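You operate a simulated robot arm through the tools that you are given. There is no shell and no other tool.

You are at the controls of a simulated robot arm. One attempt, no reset.

JOB
Raise the door by its green chain up to the yellow mark.
Fine: power switch to OFF first, drive selector to HAND for the pull, then back to MOTOR.

The check looks at the end state, three seconds after you hand in, the way a careful person would. Anything else that was tipped, shoved, dropped, spilled or broken makes it a failure.

ROBOT AND FRAMES
A 7-joint arm with a three-finger gripper, fixed in place. Base frame: the origin is at the foot of the arm, x ahead of it, y to its left, z up. Units: mm, rad, N and s.
With the tool pointing down near the work surface it reaches from about 120 to 440 mm from the base axis. Its first joint turns from -2.897 to 2.897 rad. Payload 2.69 kg.
The TCP is the grasp point between the finger pads, 30 mm short of the fingertips. In the tool frame z runs along the fingers and y along their closing line. Largest opening 128 mm; the body of the gripper starts 117 mm behind the TCP.
Orientation is that of the tool frame in the base frame, as a unit quaternion [w, x, y, z]. With the fingers straight down and closing along the base's y, the tool's x points along the base's -x, its y along +y and its z along -z.

CONTROLS
- The arm moves only by the tool drive_tool. Its argument "steps" is a list of rows, each an object (a shift or turn left out is 0, a gripper value left out holds the last) with "offset": the shift along the base's x, y, z in mm, a list of three; "turn": the turn, a rotation vector about the base's x, y, z in rad, a list of three. In form: [{"offset": [dx, dy, dz], "turn": [wx, wy, wz]}, ...]. A call has 1 to 20 rows; each row shifts and turns the commanded pose from where the row before left it. "claw" is the finger opening in mm, from 0 to 128, set as the call begins (left out, the last holds). Each row takes 0.2 s and may step no farther than 50 mm and 0.15 rad from the row before; otherwise, or with a gripper value out of range, the whole call is refused. A pose out of reach is approached as far as the arm can. The call stops where the force on the tool passes 50 N (or 10 N more than at its start, if that is more) or the arm is blocked; 0.2 s more then pass. Each finger halts on what it meets, pressing with about 28 N; the grip force reading is that of the motor and also rises with nothing between the fingers. The clock runs only during rows and for 0.2 s after the last one: add rows that do not move to give the fingers time. It gives the time, the measured TCP pose, the force on the tool (base axes), the opening and the grip force at its end, in the units of the frame above (readings bear some noise), with the torque about the TCP (base axes, N m) and any sound that the robot's microphone picked up.
- Cameras (640 x 400 px; columns grow to the right, rows downward): "scene" is fixed at [48.2, -500.4, 1873]; the picture's right is [0.57, -0.82, 0.00], its down [-0.38, -0.27, -0.88] and it looks along [0.73, 0.51, -0.47] (base axes); focal length 327 px, centre (320, 200). "wrist" rides on the gripper at [58, 54, -131] in the tool frame; the picture's right is [-0.68, 0.74, 0.00], its down [-0.62, -0.57, -0.55] and it looks along [-0.40, -0.37, 0.84] (tool axes); focal length 234 px, centre (320, 200). There is no depth. A picture from a camera that has moved, and an enlarged one, comes with that camera's place and axes in the base frame and with its lens.
- capture(camera): a new picture of that camera. No time passes.
- move_column(by): slides the trunk up (or, below 0, down) by that many mm; the arm rides with it, the base frame stays. It gives what a move gives, with no picture.
- close_up(camera, box): a new picture of the part [left, top, right, bottom] of that camera's present view, enlarged. No time passes.
- finish_job(): hands the job in; it is judged then, once.

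Nothing tells you positions but the pictures and the camera data. Unless the task says otherwise, let go and move clear before handing in.

The tools are called as a command line: name --argument value ..., lists and objects as JSON in quotes. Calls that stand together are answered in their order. drive_tool: Moves the arm, as the interface text tells. Its arguments: {"type":"object","properties":{"steps":{"type":"array"},"claw":{"type":"number"}},"required":["steps"]} The other tools are called the same way: move_column (by) slides the trunk up or down; capture (camera) takes a picture; close_up (camera, box) takes an enlarged picture of a part of a camera's view; finish_job () hands the job in.

At the start:

```text
t: 0.0
tool_pos: [685.1, 129.7, 1612.7]
tool_rot: [-0.001, 0.0, 1.0, 0.001]
wrist_force: [0.0, 0.0, 0.4]
wrist_torque: [-0.02, 0.0, -0.04]
opening: 127.9
finger_force: 0.0
trunk travel left (down, up): [-250.0, 100.0]
```

scene: 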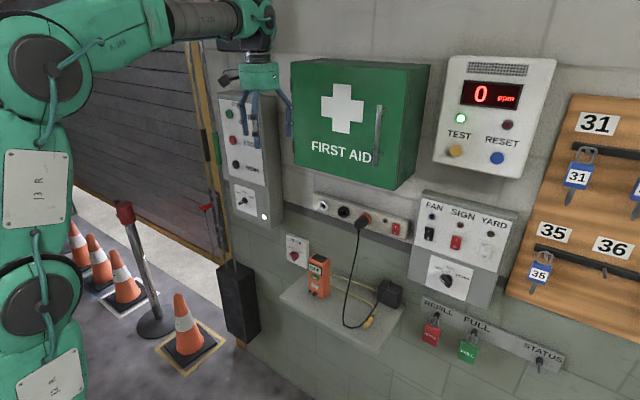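
wrist: 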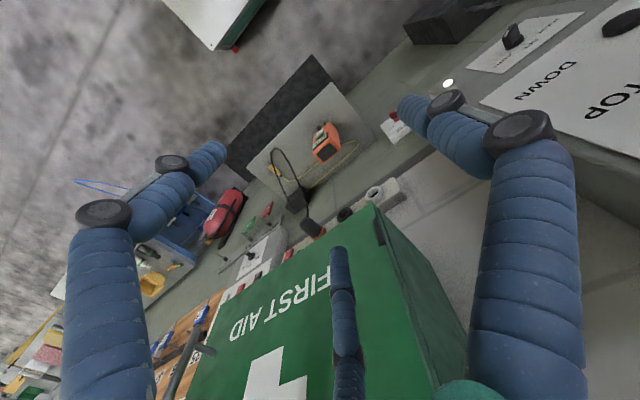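

I see a garage wall with a door on the left, a control box with buttons and a selector, a red switch, a first-aid cabinet and other fittings. I'll look closely at each before moving anything.

close_up --camera "scene" --box '[180, 60, 300, 240]'

close_up --camera "scene" --box '[210, 180, 330, 360]'

close_up --camera "scene" --box '[380, 170, 580, 390]'

close_up --camera "scene" --box '[60, 0, 300, 380]'

```text
2.22 times, centred on (240, 150) of scene
camera zoom: at [48.2, -500.4, 1873.0], right [0.57, -0.82, 0.0], down [-0.38, -0.27, -0.88], along [0.73, 0.51, -0.47], focal length 727 px, centre (498, 311)
```

zoom: 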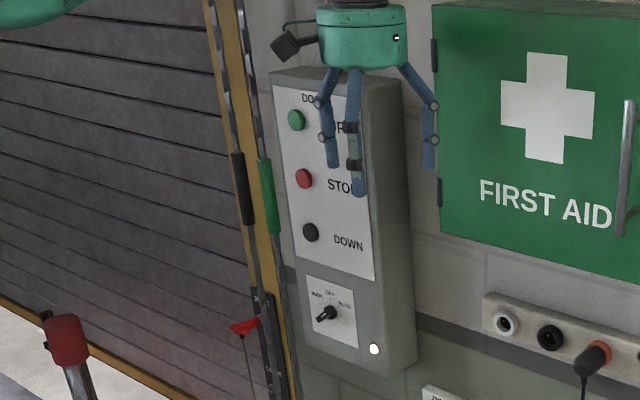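

```text
2.22 times, centred on (270, 270) of scene
camera zoom: at [48.2, -500.4, 1873.0], right [0.57, -0.82, 0.0], down [-0.38, -0.27, -0.88], along [0.73, 0.51, -0.47], focal length 727 px, centre (431, 44)
```

zoom: 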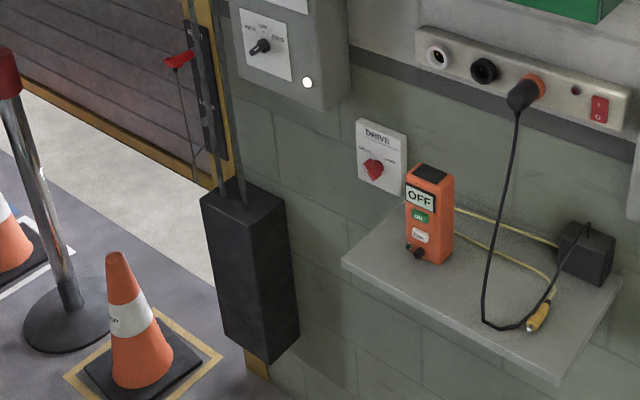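

```text
1.82 times, centred on (480, 280) of scene
camera zoom: at [48.2, -500.4, 1873.0], right [0.57, -0.82, 0.0], down [-0.38, -0.27, -0.88], along [0.73, 0.51, -0.47], focal length 594 px, centre (29, 54)
```

zoom: 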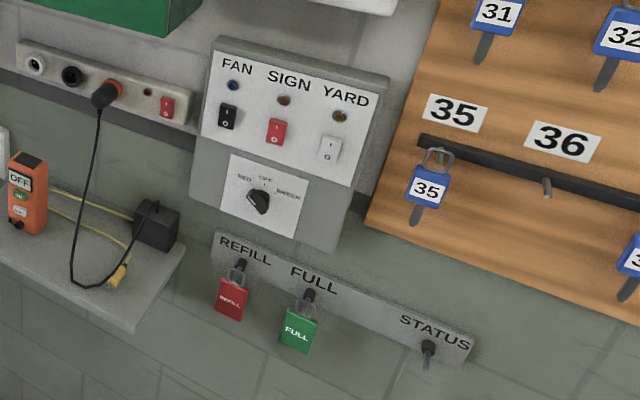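

```text
1.05 times, centred on (180, 190) of scene (not enlarged: the box is as wide or as high as the picture)
camera zoom: at [48.2, -500.4, 1873.0], right [0.57, -0.82, 0.0], down [-0.38, -0.27, -0.88], along [0.73, 0.51, -0.47], focal length 344 px, centre (467, 210)
```

zoom: 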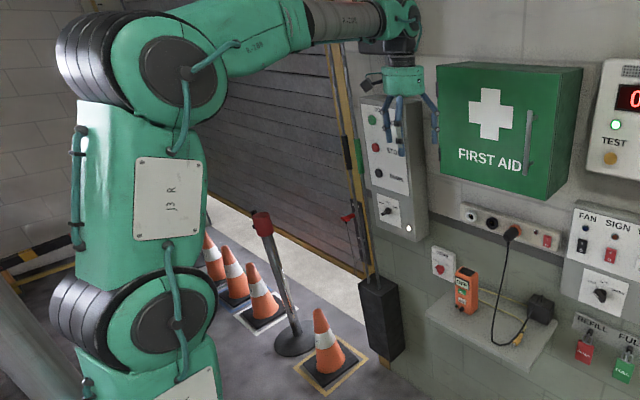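

Next I'm zooming further on the door controls, the chain, and the pointer.

close_up --camera "scene" --box '[225, 170, 285, 230]'

close_up --camera "scene" --box '[275, 225, 325, 275]'

close_up --camera "scene" --box '[180, 180, 250, 290]'

close_up --camera "scene" --box '[180, 60, 250, 180]'

close_up --camera "scene" --box '[210, 80, 290, 180]'

```text
6.67 times, centred on (255, 200) of scene
camera zoom: at [48.2, -500.4, 1873.0], right [0.57, -0.82, 0.0], down [-0.38, -0.27, -0.88], along [0.73, 0.51, -0.47], focal length 2180 px, centre (753, 200)
```

zoom: 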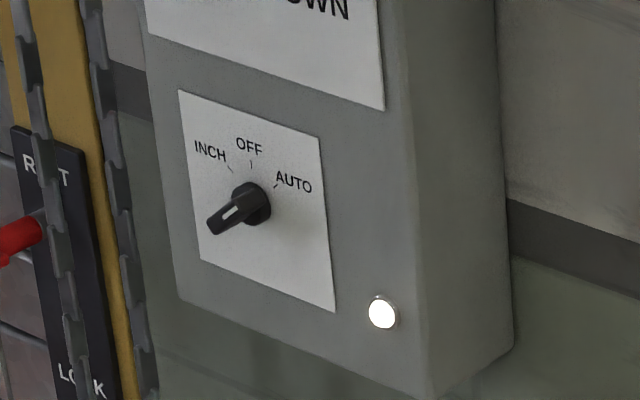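

```text
8.00 times, centred on (300, 250) of scene
camera zoom: at [48.2, -500.4, 1873.0], right [0.57, -0.82, 0.0], down [-0.38, -0.27, -0.88], along [0.73, 0.51, -0.47], focal length 2616 px, centre (480, -200)
```

zoom: 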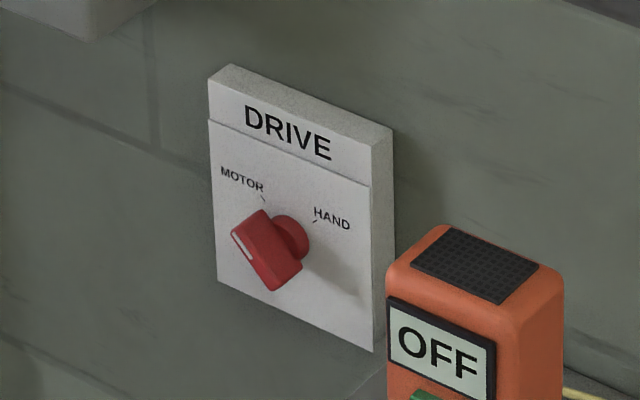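

```text
3.64 times, centred on (215, 235) of scene
camera zoom: at [48.2, -500.4, 1873.0], right [0.57, -0.82, 0.0], down [-0.38, -0.27, -0.88], along [0.73, 0.51, -0.47], focal length 1189 px, centre (702, 73)
```

zoom: 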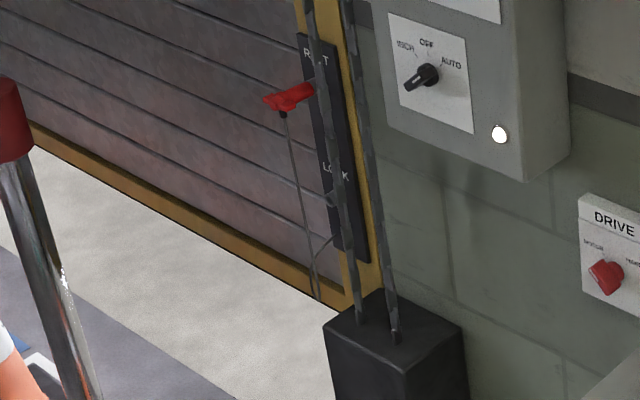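

```text
3.33 times, centred on (215, 120) of scene
camera zoom: at [48.2, -500.4, 1873.0], right [0.57, -0.82, 0.0], down [-0.38, -0.27, -0.88], along [0.73, 0.51, -0.47], focal length 1090 px, centre (670, 467)
```

zoom: 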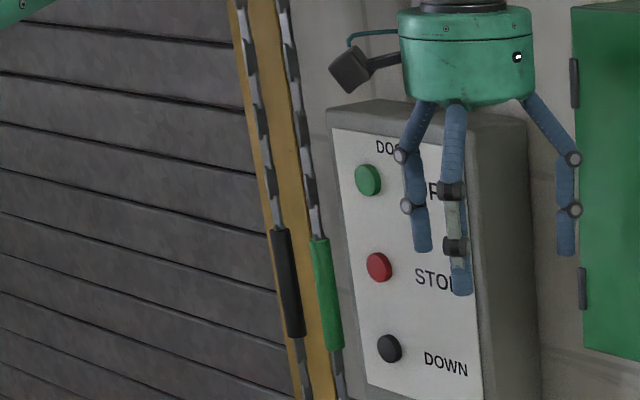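

```text
4.00 times, centred on (250, 130) of scene
camera zoom: at [48.2, -500.4, 1873.0], right [0.57, -0.82, 0.0], down [-0.38, -0.27, -0.88], along [0.73, 0.51, -0.47], focal length 1308 px, centre (600, 480)
```

zoom: 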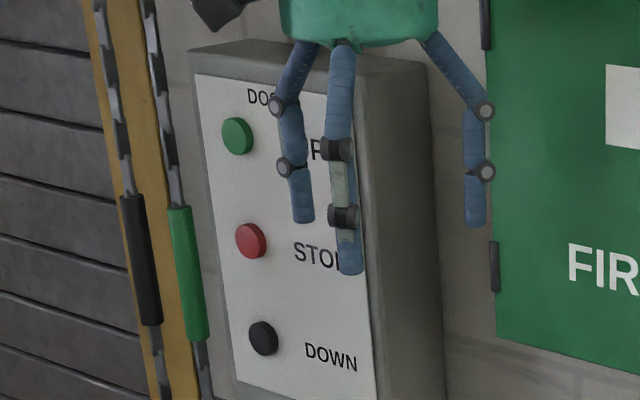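

The door box carries an INCH/OFF/AUTO switch, and below it is a small DRIVE plate reading MOTOR/HAND. The green-sleeved chain strand sits at the door edge beside a black-sleeved one, so I'll check these and my own gripper in more detail.

close_up --camera "scene" --box '[215, 50, 305, 160]'

close_up --camera "scene" --box '[195, 180, 240, 260]'

close_up --camera "wrist" --box '[380, 0, 640, 160]'

close_up --camera "scene" --box '[180, 30, 230, 130]'

```text
3.64 times, centred on (260, 105) of scene
camera zoom: at [48.2, -500.4, 1873.0], right [0.57, -0.82, 0.0], down [-0.38, -0.27, -0.88], along [0.73, 0.51, -0.47], focal length 1189 px, centre (538, 546)
```

zoom: 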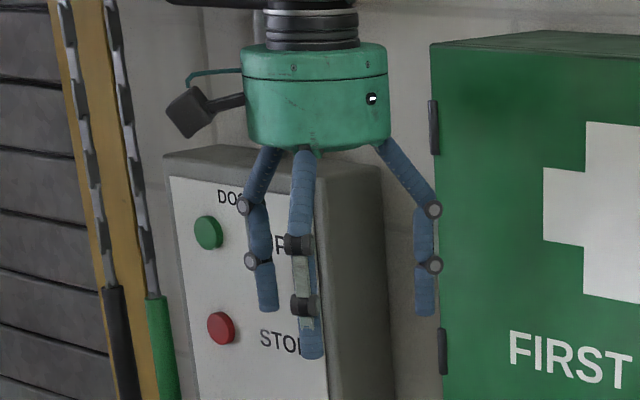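

```text
5.00 times, centred on (218, 220) of scene
camera zoom: at [48.2, -500.4, 1873.0], right [0.57, -0.82, 0.0], down [-0.38, -0.27, -0.88], along [0.73, 0.51, -0.47], focal length 1635 px, centre (832, 100)
```

zoom: 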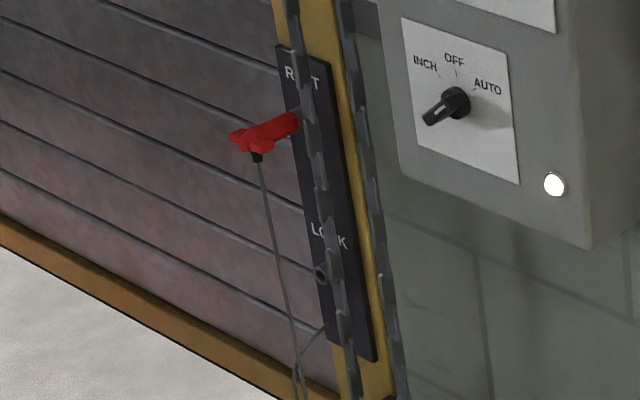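

```text
2.46 times, centred on (510, 80) of wrist
camera zoom: at [627.4, 184.1, 1744.5], right [0.68, 0.74, 0.0], down [0.62, -0.57, 0.55], along [0.4, -0.37, -0.84], focal length 576 px, centre (-148, 495)
```

zoom: 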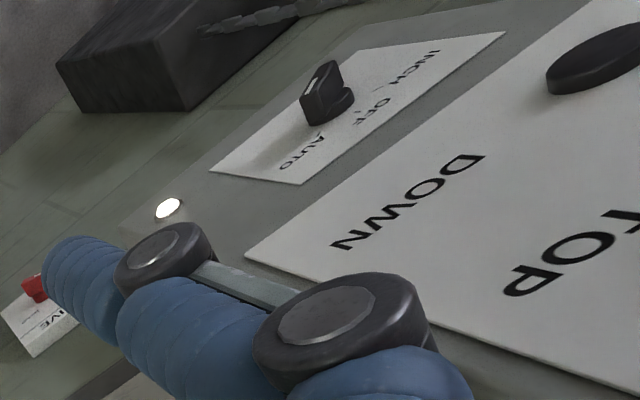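

```text
4.00 times, centred on (205, 80) of scene
camera zoom: at [48.2, -500.4, 1873.0], right [0.57, -0.82, 0.0], down [-0.38, -0.27, -0.88], along [0.73, 0.51, -0.47], focal length 1308 px, centre (780, 680)
```

zoom: 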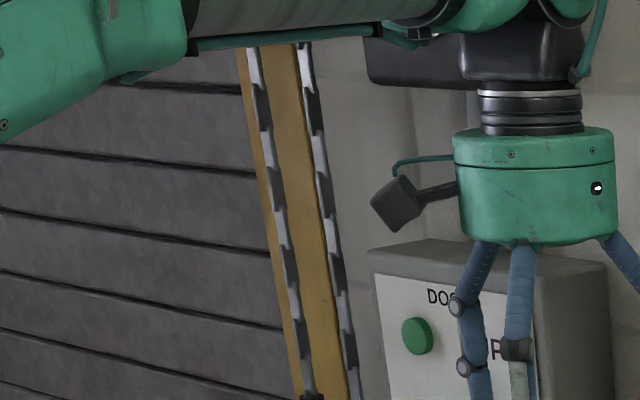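

The hand appears with three articulated fingers although it is described as a two-finger gripper, so I'll close and reopen it in free space to see how it really moves.

drive_tool --steps '[{"offset": [0, 0, 0]}, {"offset": [0, 0, 0]}, {"offset": [0, 0, 0]}]' --claw 20

close_up --camera "scene" --box '[215, 50, 305, 160]'

capture --camera "wrist"

```text
t: 0.8
tool_pos: [686.0, 130.5, 1613.9]
tool_rot: [0.0, 0.0, 1.0, 0.0]
wrist_force: [0.4, -0.3, 0.8]
wrist_torque: [0.03, 0.02, 0.03]
opening: 20.0
finger_force: 0.0
trunk travel left (down, up): [-250.0, 100.0]
```

```text
3.64 times, centred on (260, 105) of scene
camera zoom: at [48.2, -500.4, 1873.0], right [0.57, -0.82, 0.0], down [-0.38, -0.27, -0.88], along [0.73, 0.51, -0.47], focal length 1189 px, centre (538, 546)
```

zoom: 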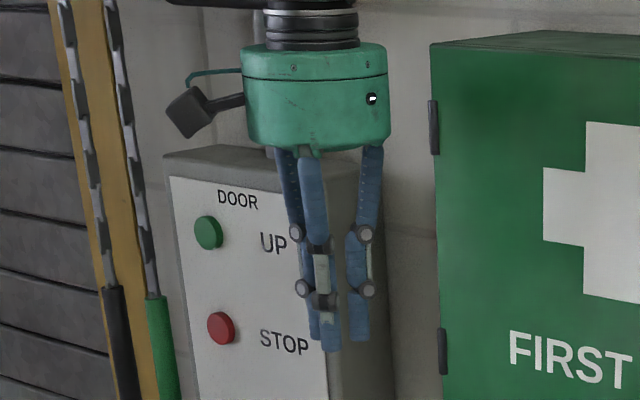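

```text
taken
camera wrist: at [627.4, 184.1, 1744.5], right [0.68, 0.74, 0.0], down [0.62, -0.56, 0.55], along [0.4, -0.37, -0.84], focal length 234 px, centre (320, 200)
```

wrist: 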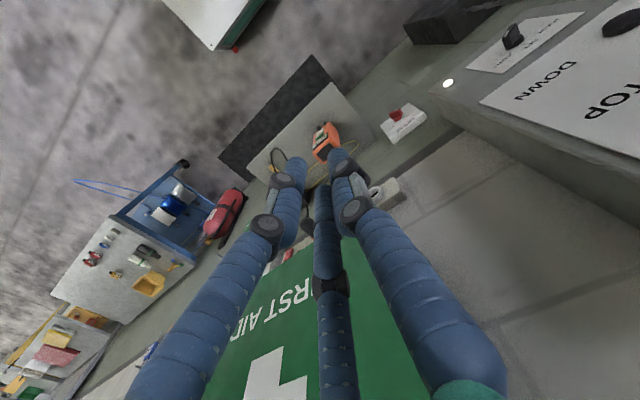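

Closing works, and the three fingers gather around the TCP. I'll now pitch the tool to point horizontally at the wall in free space, so the wrist camera can look at the controls and the door.

drive_tool --steps '[{"offset": [-20, 0, 0], "turn": [0, -0.1428, 0]}, {"offset": [-20, 0, 0], "turn": [0, -0.1428, 0]}, {"offset": [-20, 0, 0], "turn": [0, -0.1428, 0]}, {"offset": [-20, 0, 0], "turn": [0, -0.1428, 0]}, {"turn": [0, -0.1428, 0]}, {"turn": [0, -0.1428, 0]}, {"turn": [0, -0.1428, 0]}, {"turn": [0, -0.1428, 0]}, {"turn": [0, -0.1428, 0]}, {"turn": [0, -0.1428, 0]}, {"turn": [0, -0.1428, 0]}]'

capture --camera "scene"

capture --camera "wrist"

```text
t: 3.4
tool_pos: [626.8, 140.7, 1574.5]
tool_rot: [0.685, -0.01, 0.728, -0.009]
wrist_force: [3.3, 2.0, -1.8]
wrist_torque: [0.02, -0.14, -0.21]
opening: 20.3
finger_force: 0.0
trunk travel left (down, up): [-250.0, 100.0]
stopped in row 11: the arm was blocked; the commanded pose is now the measured one
```

```text
taken
```

scene: 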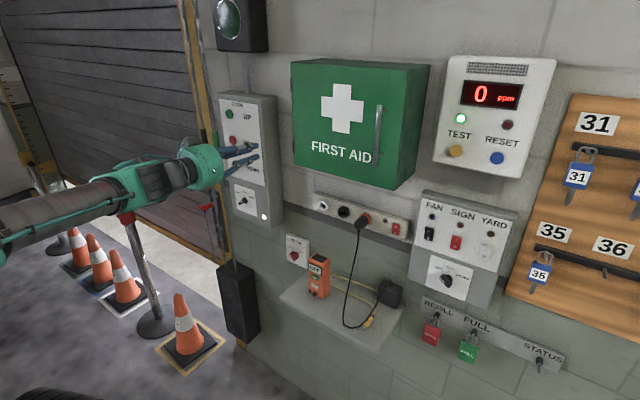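

```text
taken
camera wrist: at [493.9, 192.3, 1522.9], right [0.04, 0.75, 0.66], down [-0.51, -0.55, 0.66], along [0.86, -0.36, 0.36], focal length 234 px, centre (320, 200)
```

wrist: 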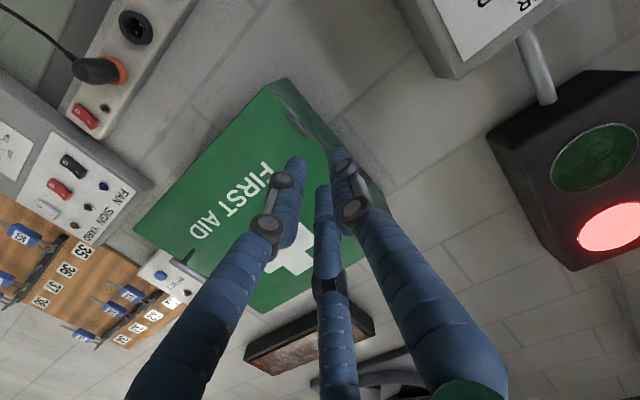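

With the arm swung down, the far jamb of the door is visible with what looks like a ruler on it. I'll zoom there.

close_up --camera "scene" --box '[0, 50, 80, 200]'

close_up --camera "scene" --box '[0, 60, 60, 120]'

close_up --camera "scene" --box '[0, 110, 60, 190]'

close_up --camera "scene" --box '[150, 0, 280, 100]'

```text
2.67 times, centred on (40, 125) of scene
camera zoom: at [48.2, -500.4, 1873.0], right [0.57, -0.82, 0.0], down [-0.38, -0.27, -0.88], along [0.73, 0.51, -0.47], focal length 872 px, centre (1067, 400)
```

zoom: 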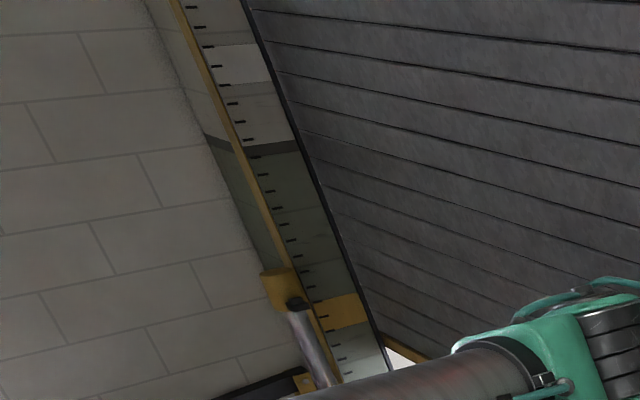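

```text
6.67 times, centred on (30, 90) of scene
camera zoom: at [48.2, -500.4, 1873.0], right [0.57, -0.82, 0.0], down [-0.38, -0.27, -0.88], along [0.73, 0.51, -0.47], focal length 2180 px, centre (2253, 933)
```

zoom: 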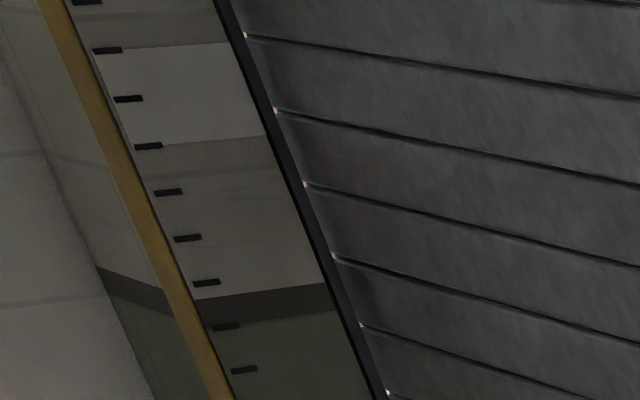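

```text
5.00 times, centred on (30, 150) of scene
camera zoom: at [48.2, -500.4, 1873.0], right [0.57, -0.82, 0.0], down [-0.38, -0.27, -0.88], along [0.73, 0.51, -0.47], focal length 1635 px, centre (1770, 450)
```

zoom: 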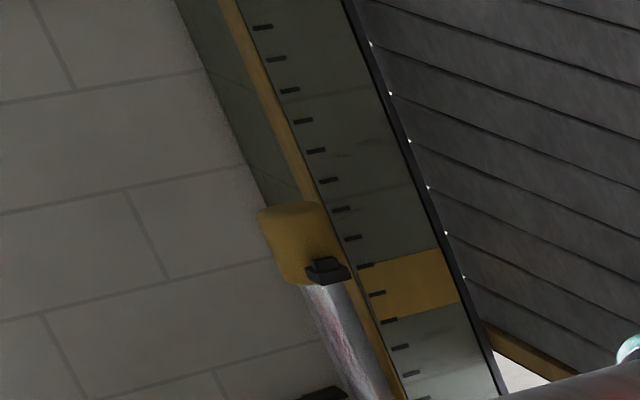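

```text
4.00 times, centred on (215, 50) of scene
camera zoom: at [48.2, -500.4, 1873.0], right [0.57, -0.82, 0.0], down [-0.38, -0.27, -0.88], along [0.73, 0.51, -0.47], focal length 1308 px, centre (740, 800)
```

zoom: 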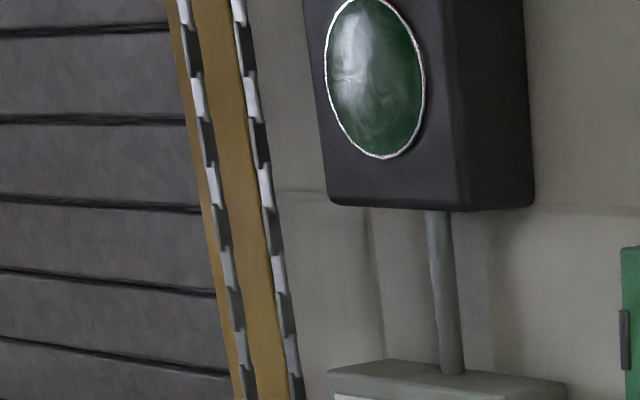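

The far jamb carries a tick scale with a yellow band just above the door's bottom edge, so that band is the mark. Now a high zoom on both knobs to read their present settings.

close_up --camera "scene" --box '[232, 180, 264, 200]'

close_up --camera "scene" --box '[280, 235, 312, 265]'

close_up --camera "scene" --box '[30, 150, 110, 230]'

close_up --camera "scene" --box '[300, 180, 420, 260]'

```text
16.00 times, centred on (248, 190) of scene
camera zoom: at [48.2, -500.4, 1873.0], right [0.57, -0.82, 0.0], down [-0.38, -0.27, -0.88], along [0.73, 0.51, -0.47], focal length 5231 px, centre (1472, 360)
```

zoom: 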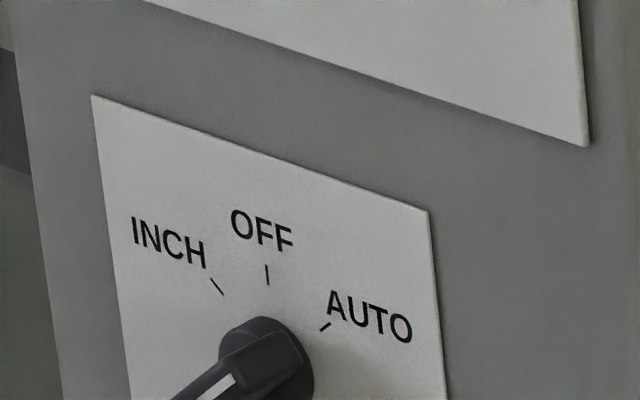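

```text
13.33 times, centred on (296, 250) of scene
camera zoom: at [48.2, -500.4, 1873.0], right [0.57, -0.82, 0.0], down [-0.38, -0.27, -0.88], along [0.73, 0.51, -0.47], focal length 4359 px, centre (640, -467)
```

zoom: 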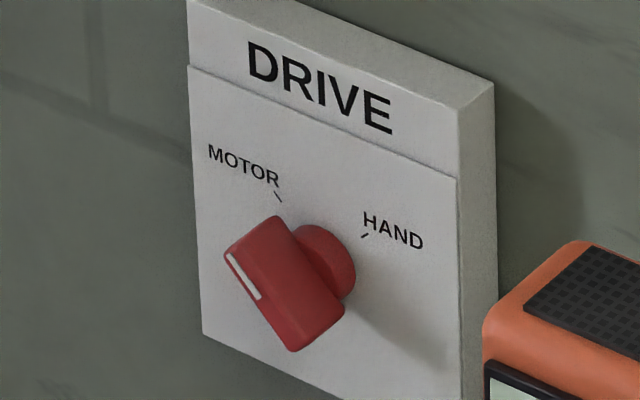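

```text
5.00 times, centred on (70, 190) of scene
camera zoom: at [48.2, -500.4, 1873.0], right [0.57, -0.82, 0.0], down [-0.38, -0.27, -0.88], along [0.73, 0.51, -0.47], focal length 1635 px, centre (1570, 250)
```

zoom: 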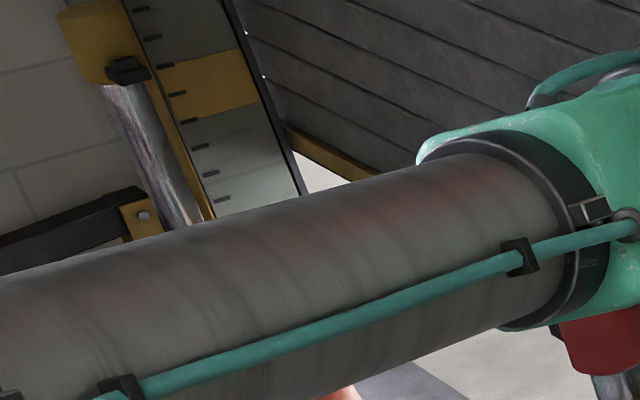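

```text
5.00 times, centred on (360, 220) of scene
camera zoom: at [48.2, -500.4, 1873.0], right [0.57, -0.82, 0.0], down [-0.38, -0.27, -0.88], along [0.73, 0.51, -0.47], focal length 1635 px, centre (120, 100)
```

zoom: 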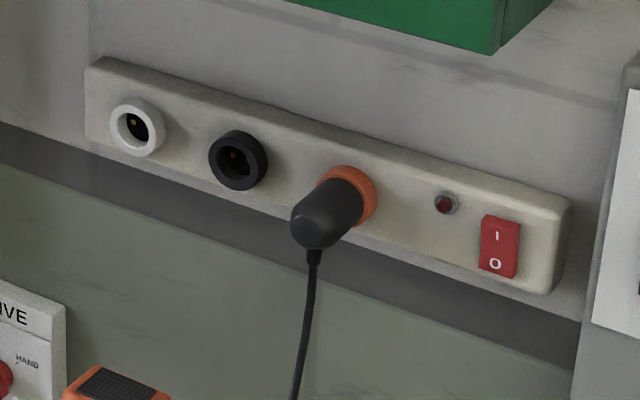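

The DRIVE knob points to MOTOR. I need the whole power knob in view too.

close_up --camera "scene" --box '[232, 190, 264, 210]'

close_up --camera "scene" --box '[215, 95, 275, 225]'

```text
16.00 times, centred on (248, 200) of scene
camera zoom: at [48.2, -500.4, 1873.0], right [0.57, -0.82, 0.0], down [-0.38, -0.27, -0.88], along [0.73, 0.51, -0.47], focal length 5231 px, centre (1472, 200)
```

zoom: 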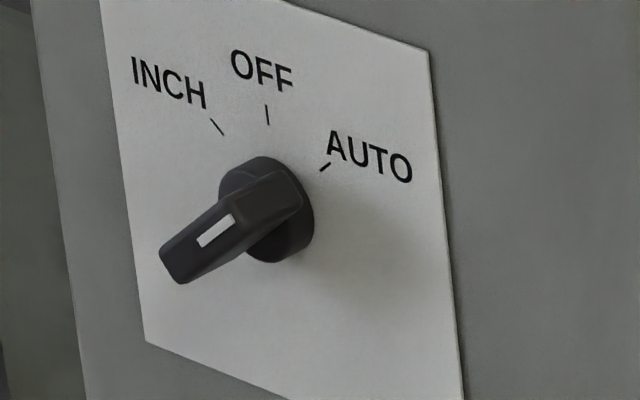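

```text
3.08 times, centred on (245, 160) of scene
camera zoom: at [48.2, -500.4, 1873.0], right [0.57, -0.82, 0.0], down [-0.38, -0.27, -0.88], along [0.73, 0.51, -0.47], focal length 1006 px, centre (551, 323)
```

zoom: 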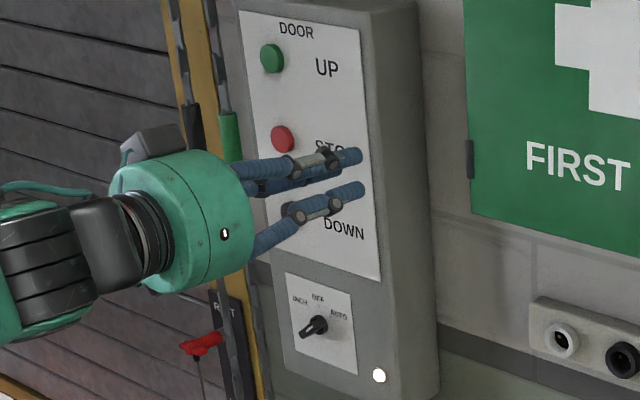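

The power knob points to AUTO (upper right), so OFF is 45° counter-clockwise, and its bar sits at about (825, 443, 1240). I'll move through free air to a spot well in front of the door box to get better views and triangulate.

drive_tool --steps '[{"offset": [-10, 10, -30]}, {"offset": [-10, 20, -40]}, {"offset": [0, 25, -40]}, {"offset": [0, 25, -40]}, {"offset": [0, 25, -40]}, {"offset": [0, 25, -40]}, {"offset": [0, 25, -40]}, {"offset": [0, 25, -40]}, {"offset": [0, 30, -30]}, {"offset": [0, 30, -30], "turn": [0, -0.02, 0]}, {"offset": [0, 30, -30], "turn": [0, -0.02, 0]}, {"offset": [0, 30, -20], "turn": [0, -0.02, 0]}]'

capture --camera "wrist"

capture --camera "scene"

```text
t: 6.0
tool_pos: [599.1, 437.2, 1158.3]
tool_rot: [0.71, -0.009, 0.704, -0.008]
wrist_force: [0.1, -0.3, -0.2]
wrist_torque: [0.05, 0.04, -0.01]
opening: 19.9
finger_force: 0.1
trunk travel left (down, up): [-250.0, 100.0]
```

```text
taken
camera wrist: at [469.7, 490.4, 1098.7], right [-0.01, 0.75, 0.66], down [-0.55, -0.55, 0.62], along [0.83, -0.36, 0.42], focal length 234 px, centre (320, 200)
```

wrist: 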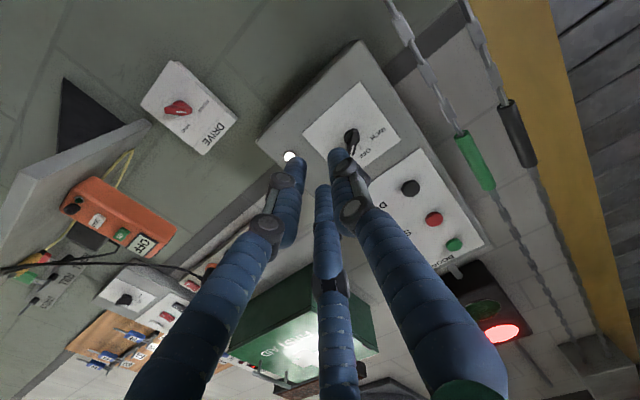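

```text
taken
```

scene: 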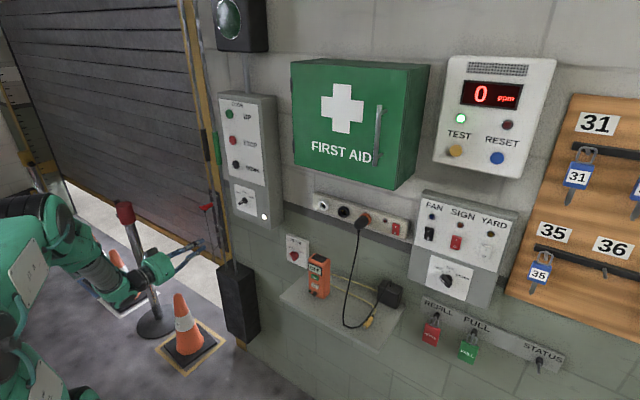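

From two views the green sleeve is near (867, 591, 1429), the black one 73 mm further left. I'll zoom the wrist view on the power knob, DRIVE plate and chain.

close_up --camera "wrist" --box '[250, 40, 490, 290]'

close_up --camera "wrist" --box '[300, 80, 400, 160]'

close_up --camera "wrist" --box '[130, 50, 250, 160]'

close_up --camera "wrist" --box '[380, 0, 640, 400]'

```text
1.60 times, centred on (370, 165) of wrist
camera zoom: at [469.7, 490.4, 1098.7], right [-0.01, 0.75, 0.66], down [-0.55, -0.55, 0.62], along [0.83, -0.36, 0.42], focal length 375 px, centre (240, 256)
```

zoom: 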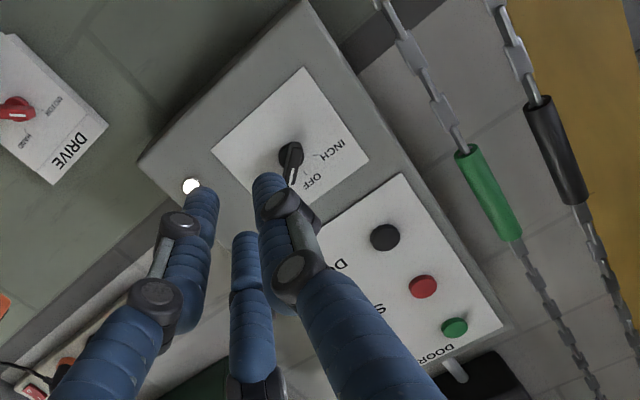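

```text
5.00 times, centred on (350, 120) of wrist
camera zoom: at [469.7, 490.4, 1098.7], right [-0.01, 0.75, 0.66], down [-0.55, -0.55, 0.62], along [0.83, -0.36, 0.42], focal length 1171 px, centre (170, 600)
```

zoom: 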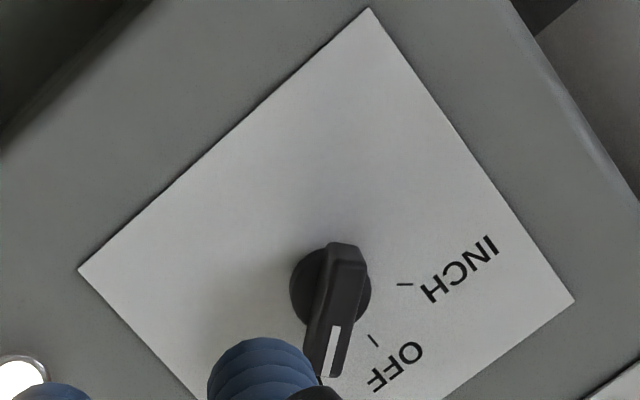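

```text
3.64 times, centred on (190, 105) of wrist
camera zoom: at [469.7, 490.4, 1098.7], right [-0.01, 0.75, 0.66], down [-0.55, -0.55, 0.62], along [0.83, -0.36, 0.42], focal length 852 px, centre (793, 546)
```

zoom: 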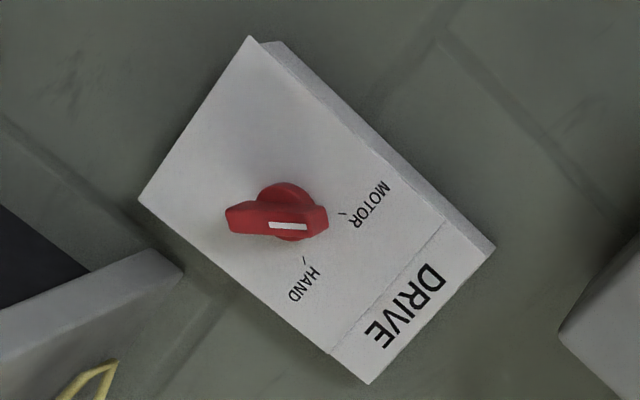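

```text
1.00 times, centred on (510, 200) of wrist (not enlarged: the box is as wide or as high as the picture)
camera zoom: at [469.7, 490.4, 1098.7], right [-0.01, 0.75, 0.66], down [-0.55, -0.55, 0.62], along [0.83, -0.36, 0.42], focal length 234 px, centre (130, 200)
```

zoom: 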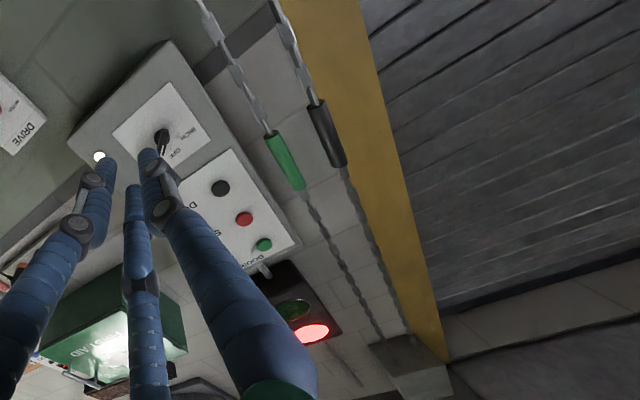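

Both views agree: power knob axis at about (y 447, z 1234), bar front face at x≈833, plate at x≈866. I'll open partway, roll the tool 45° so the fingers straddle the bar at AUTO, and stop well short of it.

drive_tool --steps '[{"offset": [15, 1, 10], "turn": [0.135, 0, 0]}, {"offset": [15, 1, 10], "turn": [0.135, 0, 0]}, {"offset": [15, 1, 15], "turn": [0.135, 0, 0]}, {"offset": [15, 1, 15], "turn": [0.135, 0, 0]}, {"offset": [15, 1, 15], "turn": [0.135, 0, 0]}, {"offset": [15, 1.7, 14.5], "turn": [0.134, 0, 0]}, {"offset": [10, 0, 0]}, {"offset": [0, 0, 0]}, {"offset": [0, 0, 0]}]' --claw 60

capture --camera "wrist"

close_up --camera "scene" --box '[150, 120, 310, 280]'

```text
t: 8.0
tool_pos: [720.7, 520.4, 1333.4]
tool_rot: [0.655, 0.272, 0.655, 0.261]
wrist_force: [-0.1, -0.6, 0.4]
wrist_torque: [-0.04, 0.01, 0.04]
opening: 60.0
finger_force: 0.0
out of reach, approached as far as the arm can: row 4, 5, 6, 7
trunk travel left (down, up): [-250.0, 100.0]
```

```text
taken
camera wrist: at [590.8, 601.6, 1331.0], right [0.01, 0.06, 1.0], down [-0.56, -0.83, 0.05], along [0.83, -0.56, 0.02], focal length 234 px, centre (320, 200)
```

wrist: 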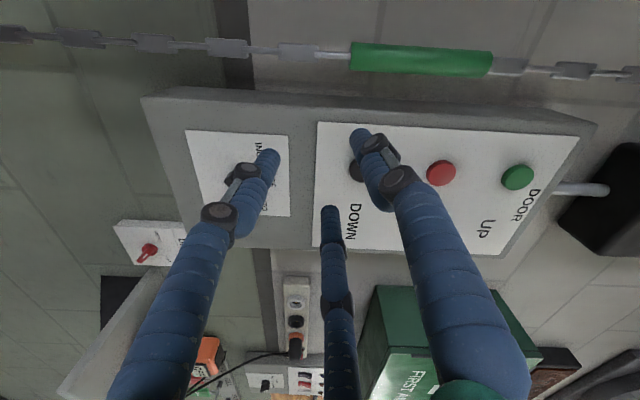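

```text
2.50 times, centred on (230, 200) of scene
camera zoom: at [48.2, -500.4, 1873.0], right [0.57, -0.82, 0.0], down [-0.38, -0.27, -0.88], along [0.73, 0.51, -0.47], focal length 817 px, centre (545, 200)
```

zoom: 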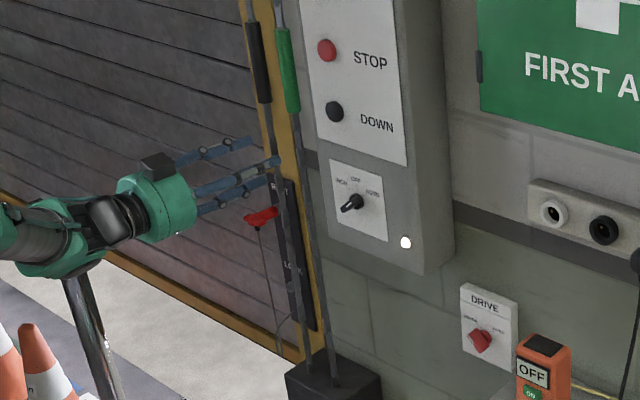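

The last call drifted because that roll direction is past a wrist limit; nothing was touched. I'll back away from the wall and roll the other way, so the same grip line comes from the flipped side.

drive_tool --steps '[{"offset": [-20, 0, 0], "turn": [-0.14, 0, 0]}, {"offset": [-20, 0, 0], "turn": [-0.14, 0, 0]}, {"offset": [-20, 0, 0], "turn": [-0.14, 0, 0]}, {"offset": [-20, 0, 0], "turn": [-0.14, 0, 0]}, {"offset": [-20, 0, 0], "turn": [-0.14, 0, 0]}, {"offset": [0, 0, 0], "turn": [-0.14, 0, 0]}]'

```text
t: 9.4
tool_pos: [619.7, 518.7, 1333.4]
tool_rot: [0.71, -0.02, 0.704, -0.02]
wrist_force: [-0.9, 0.1, 0.4]
wrist_torque: [0.0, 0.04, -0.03]
opening: 60.1
finger_force: 0.0
trunk travel left (down, up): [-250.0, 100.0]
```

Back in free space with the roll undone. Now I'll continue rolling the negative way to the flipped orientation, holding position.

drive_tool --steps '[{"offset": [0, -5, -5], "turn": [-0.14, 0, 0]}, {"offset": [0, -5, -5], "turn": [-0.14, 0, 0]}, {"offset": [0, -5, -5], "turn": [-0.14, 0, 0]}, {"offset": [0, -5, -5], "turn": [-0.14, 0, 0]}, {"offset": [0, -5, -5], "turn": [-0.14, 0, 0]}, {"offset": [0, -5, -5], "turn": [-0.14, 0, 0]}, {"offset": [0, -5, -5], "turn": [-0.14, 0, 0]}, {"offset": [0, -5, -5], "turn": [-0.14, 0, 0]}, {"offset": [0, -5, -5], "turn": [-0.14, 0, 0]}, {"offset": [0, -5, -5], "turn": [-0.14, 0, 0]}]'

```text
t: 11.6
tool_pos: [620.1, 469.4, 1283.7]
tool_rot: [0.529, -0.473, 0.526, -0.469]
wrist_force: [0.4, -0.4, -0.4]
wrist_torque: [-0.01, -0.01, -0.03]
opening: 59.8
finger_force: 0.0
trunk travel left (down, up): [-250.0, 100.0]
```

That direction is reachable. I'll continue to -135° of roll, where the closing line is square to the bar at AUTO.

drive_tool --steps '[{"offset": [10, -3, -7], "turn": [-0.1284, 0, 0]}, {"offset": [10, -3, -7], "turn": [-0.1284, 0, 0]}, {"offset": [10, -3, -7], "turn": [-0.1284, 0, 0]}, {"offset": [10, -3, -7], "turn": [-0.1284, 0, 0]}, {"offset": [10, -3, -7], "turn": [-0.1284, 0, 0]}, {"offset": [10, -3, -7], "turn": [-0.1284, 0, 0]}, {"offset": [10, -4, -7], "turn": [-0.1284, 0, 0]}, {"offset": [0, 0, 0]}]'

capture --camera "wrist"

close_up --camera "scene" --box '[150, 120, 310, 280]'

```text
t: 13.4
tool_pos: [688.9, 448.5, 1234.1]
tool_rot: [-0.271, 0.656, -0.269, 0.651]
wrist_force: [-0.1, 0.5, -0.4]
wrist_torque: [0.0, -0.02, -0.02]
opening: 60.0
finger_force: 0.0
trunk travel left (down, up): [-250.0, 100.0]
```

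```text
taken
camera wrist: at [559.7, 368.7, 1238.5], right [-0.01, -0.04, -1.0], down [-0.55, 0.83, -0.03], along [0.83, 0.55, -0.03], focal length 234 px, centre (320, 200)
```

wrist: 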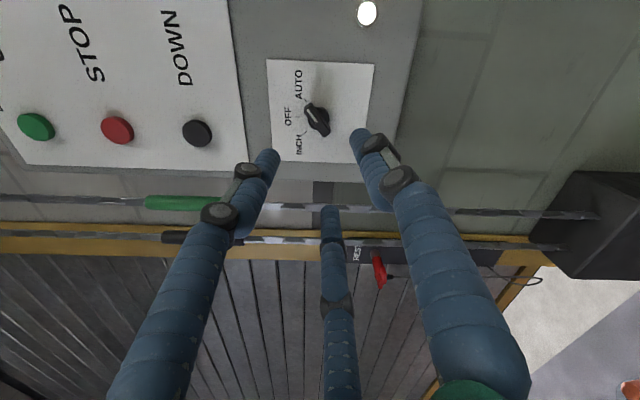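

```text
2.50 times, centred on (230, 200) of scene
camera zoom: at [48.2, -500.4, 1873.0], right [0.57, -0.82, 0.0], down [-0.38, -0.27, -0.88], along [0.73, 0.51, -0.47], focal length 817 px, centre (545, 200)
```

zoom: 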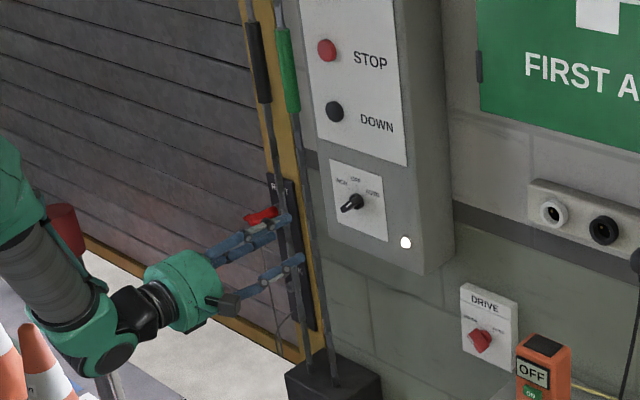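

The orientation is right: the tool points along +x and the closing line is square to the bar. I'll zoom the wrist view to check alignment on the knob before approaching.

close_up --camera "wrist" --box '[260, 50, 390, 170]'

close_up --camera "wrist" --box '[290, 90, 350, 150]'

close_up --camera "wrist" --box '[130, 160, 570, 320]'

```text
3.33 times, centred on (325, 110) of wrist
camera zoom: at [559.7, 368.7, 1238.5], right [-0.01, -0.04, -1.0], down [-0.55, 0.83, -0.03], along [0.83, 0.55, -0.03], focal length 781 px, centre (303, 500)
```

zoom: 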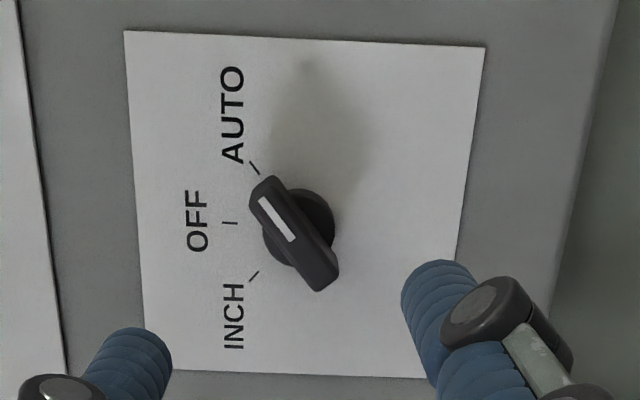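

```text
6.67 times, centred on (320, 120) of wrist
camera zoom: at [559.7, 368.7, 1238.5], right [-0.01, -0.04, -1.0], down [-0.55, 0.83, -0.03], along [0.83, 0.55, -0.03], focal length 1561 px, centre (320, 733)
```

zoom: 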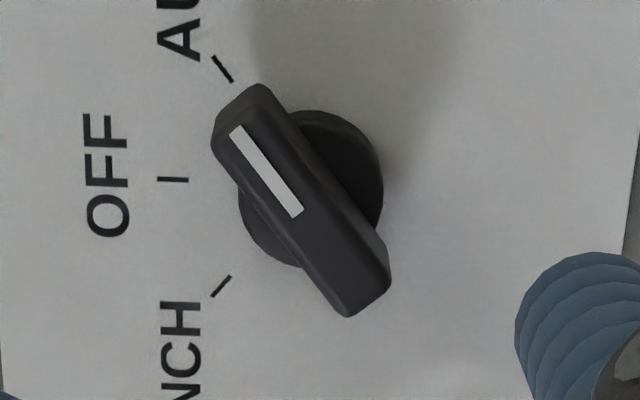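

```text
1.45 times, centred on (350, 240) of wrist
camera zoom: at [559.7, 368.7, 1238.5], right [-0.01, -0.04, -1.0], down [-0.55, 0.83, -0.03], along [0.83, 0.55, -0.03], focal length 341 px, centre (276, 142)
```

zoom: 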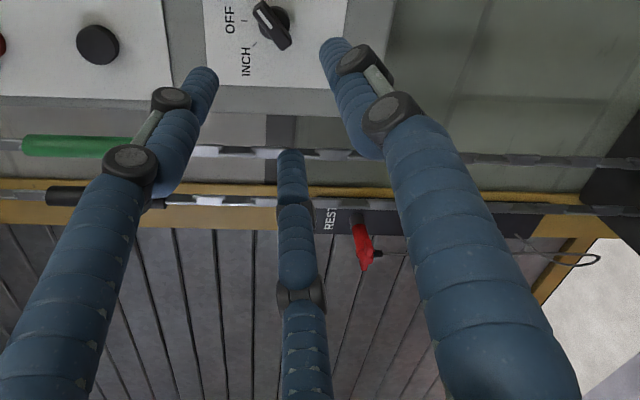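

The pointer and AUTO tick are clear. I'll move forward 60 mm with a slight correction and re-check alignment from closer.

drive_tool --steps '[{"offset": [20, -2, 1]}, {"offset": [20, -2, 1]}, {"offset": [20, 0, 0]}, {"offset": [0, 0, 0]}, {"offset": [0, 0, 0]}]'

capture --camera "wrist"

close_up --camera "wrist" --box '[270, 90, 370, 190]'

close_up --camera "scene" --box '[190, 160, 280, 240]'

```text
t: 14.6
tool_pos: [748.9, 445.6, 1238.1]
tool_rot: [-0.272, 0.655, -0.271, 0.65]
wrist_force: [0.2, 0.6, 0.3]
wrist_torque: [0.0, 0.0, -0.01]
opening: 60.0
finger_force: 0.1
trunk travel left (down, up): [-250.0, 100.0]
```

```text
taken
camera wrist: at [619.7, 365.1, 1241.9], right [-0.01, -0.04, -1.0], down [-0.55, 0.83, -0.03], along [0.83, 0.55, -0.03], focal length 234 px, centre (320, 200)
```

wrist: 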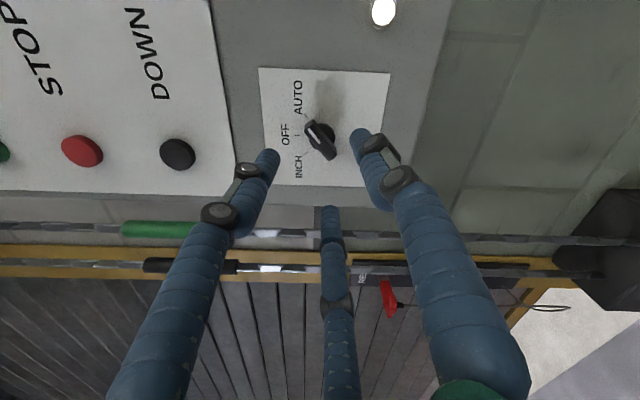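

```text
4.00 times, centred on (320, 140) of wrist
camera zoom: at [619.7, 365.1, 1241.9], right [-0.01, -0.04, -1.0], down [-0.55, 0.83, -0.03], along [0.83, 0.55, -0.03], focal length 937 px, centre (320, 440)
```

zoom: 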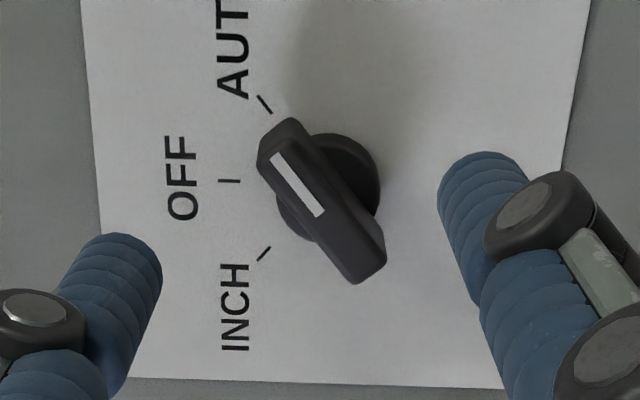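

```text
5.00 times, centred on (235, 200) of scene
camera zoom: at [48.2, -500.4, 1873.0], right [0.57, -0.82, 0.0], down [-0.38, -0.27, -0.88], along [0.73, 0.51, -0.47], focal length 1635 px, centre (745, 200)
```

zoom: 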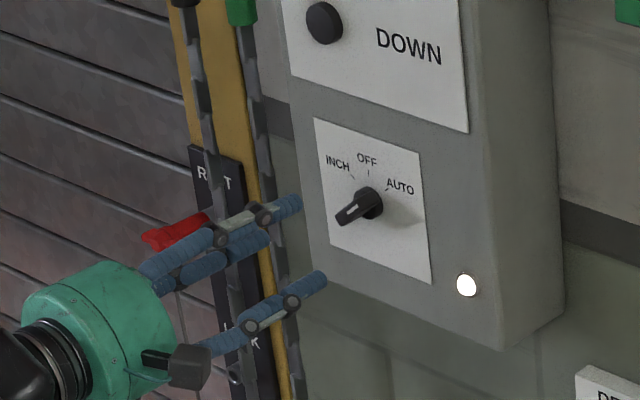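

Closer view suggests the knob axis is a few mm to the right of my line (y≈440). I'll shift, advance to just before the bar, and check once more.

drive_tool --steps '[{"offset": [10, -3, 0]}, {"offset": [15, -2, 0]}, {"offset": [15, 0, 0]}, {"offset": [0, 0, 0]}, {"offset": [0, 0, 0]}]'

capture --camera "wrist"

close_up --camera "wrist" --box '[260, 100, 380, 220]'

close_up --camera "scene" --box '[210, 170, 270, 220]'

```text
t: 15.8
tool_pos: [788.7, 439.6, 1236.7]
tool_rot: [-0.272, 0.656, -0.27, 0.651]
wrist_force: [0.3, 1.0, 1.0]
wrist_torque: [0.01, 0.03, -0.02]
opening: 59.8
finger_force: 0.0
trunk travel left (down, up): [-250.0, 100.0]
```

```text
taken
camera wrist: at [659.4, 359.5, 1240.9], right [-0.01, -0.04, -1.0], down [-0.55, 0.83, -0.03], along [0.83, 0.55, -0.03], focal length 234 px, centre (320, 200)
```

wrist: 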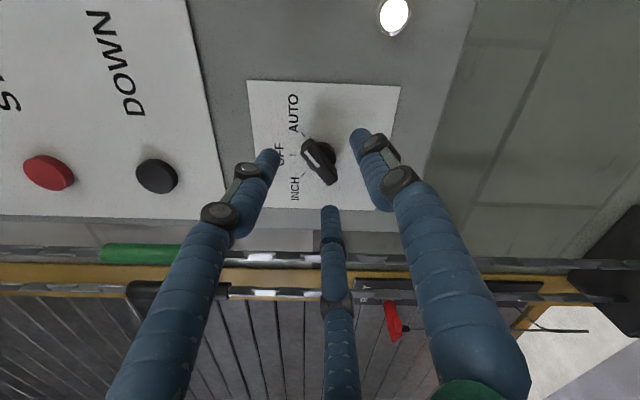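

```text
3.33 times, centred on (320, 160) of wrist
camera zoom: at [659.4, 359.5, 1240.9], right [-0.01, -0.04, -1.0], down [-0.55, 0.83, -0.03], along [0.83, 0.55, -0.03], focal length 781 px, centre (320, 333)
```

zoom: 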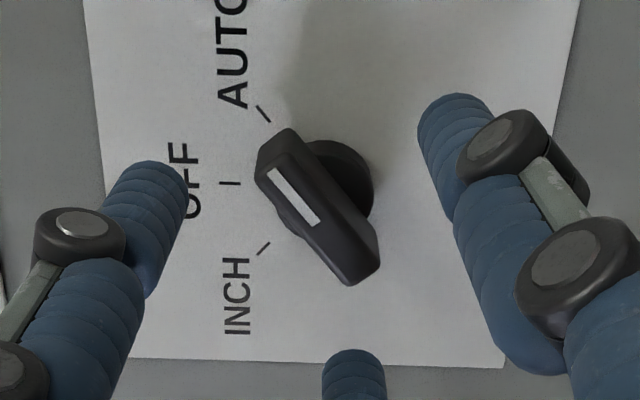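

```text
8.00 times, centred on (240, 195) of scene
camera zoom: at [48.2, -500.4, 1873.0], right [0.57, -0.82, 0.0], down [-0.38, -0.27, -0.88], along [0.73, 0.51, -0.47], focal length 2616 px, centre (960, 240)
```

zoom: 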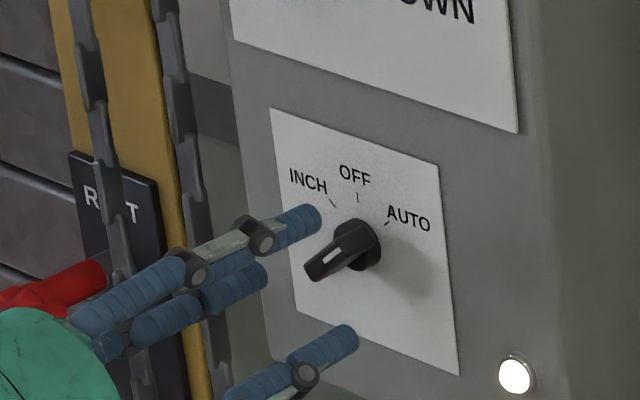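

Alignment is within about 2 mm. I'll advance so the fingers straddle the bar, stopping well short of the plate, then check before closing.

drive_tool --steps '[{"offset": [9, -1, 0.5]}, {"offset": [9, -0.5, 0]}, {"offset": [8, 0, 0]}, {"offset": [0, 0, 0]}, {"offset": [0, 0, 0]}]'

close_up --camera "wrist" --box '[240, 100, 400, 260]'

close_up --camera "scene" --box '[210, 170, 270, 220]'

```text
t: 17.0
tool_pos: [815.7, 436.1, 1239.3]
tool_rot: [-0.273, 0.655, -0.27, 0.651]
wrist_force: [-0.1, 0.7, 0.1]
wrist_torque: [0.02, 0.01, -0.01]
opening: 60.0
finger_force: 0.0
trunk travel left (down, up): [-250.0, 100.0]
```

```text
2.50 times, centred on (320, 180) of wrist
camera zoom: at [685.8, 357.6, 1242.3], right [-0.01, -0.04, -1.0], down [-0.55, 0.83, -0.03], along [0.83, 0.55, -0.03], focal length 585 px, centre (320, 250)
```

zoom: 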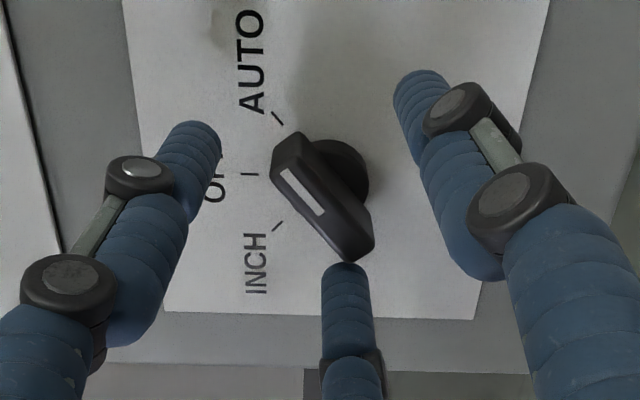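

```text
8.00 times, centred on (240, 195) of scene
camera zoom: at [48.2, -500.4, 1873.0], right [0.57, -0.82, 0.0], down [-0.38, -0.27, -0.88], along [0.73, 0.51, -0.47], focal length 2616 px, centre (960, 240)
```

zoom: 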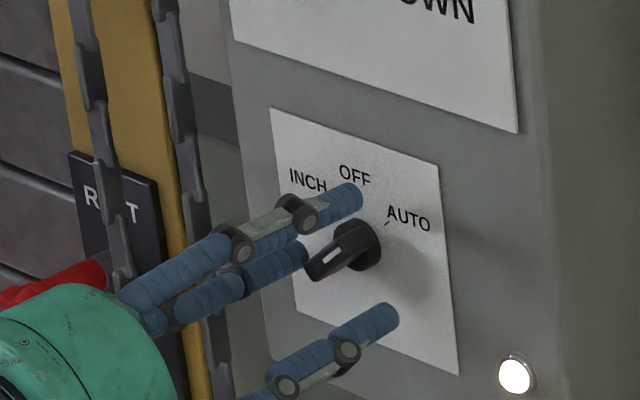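

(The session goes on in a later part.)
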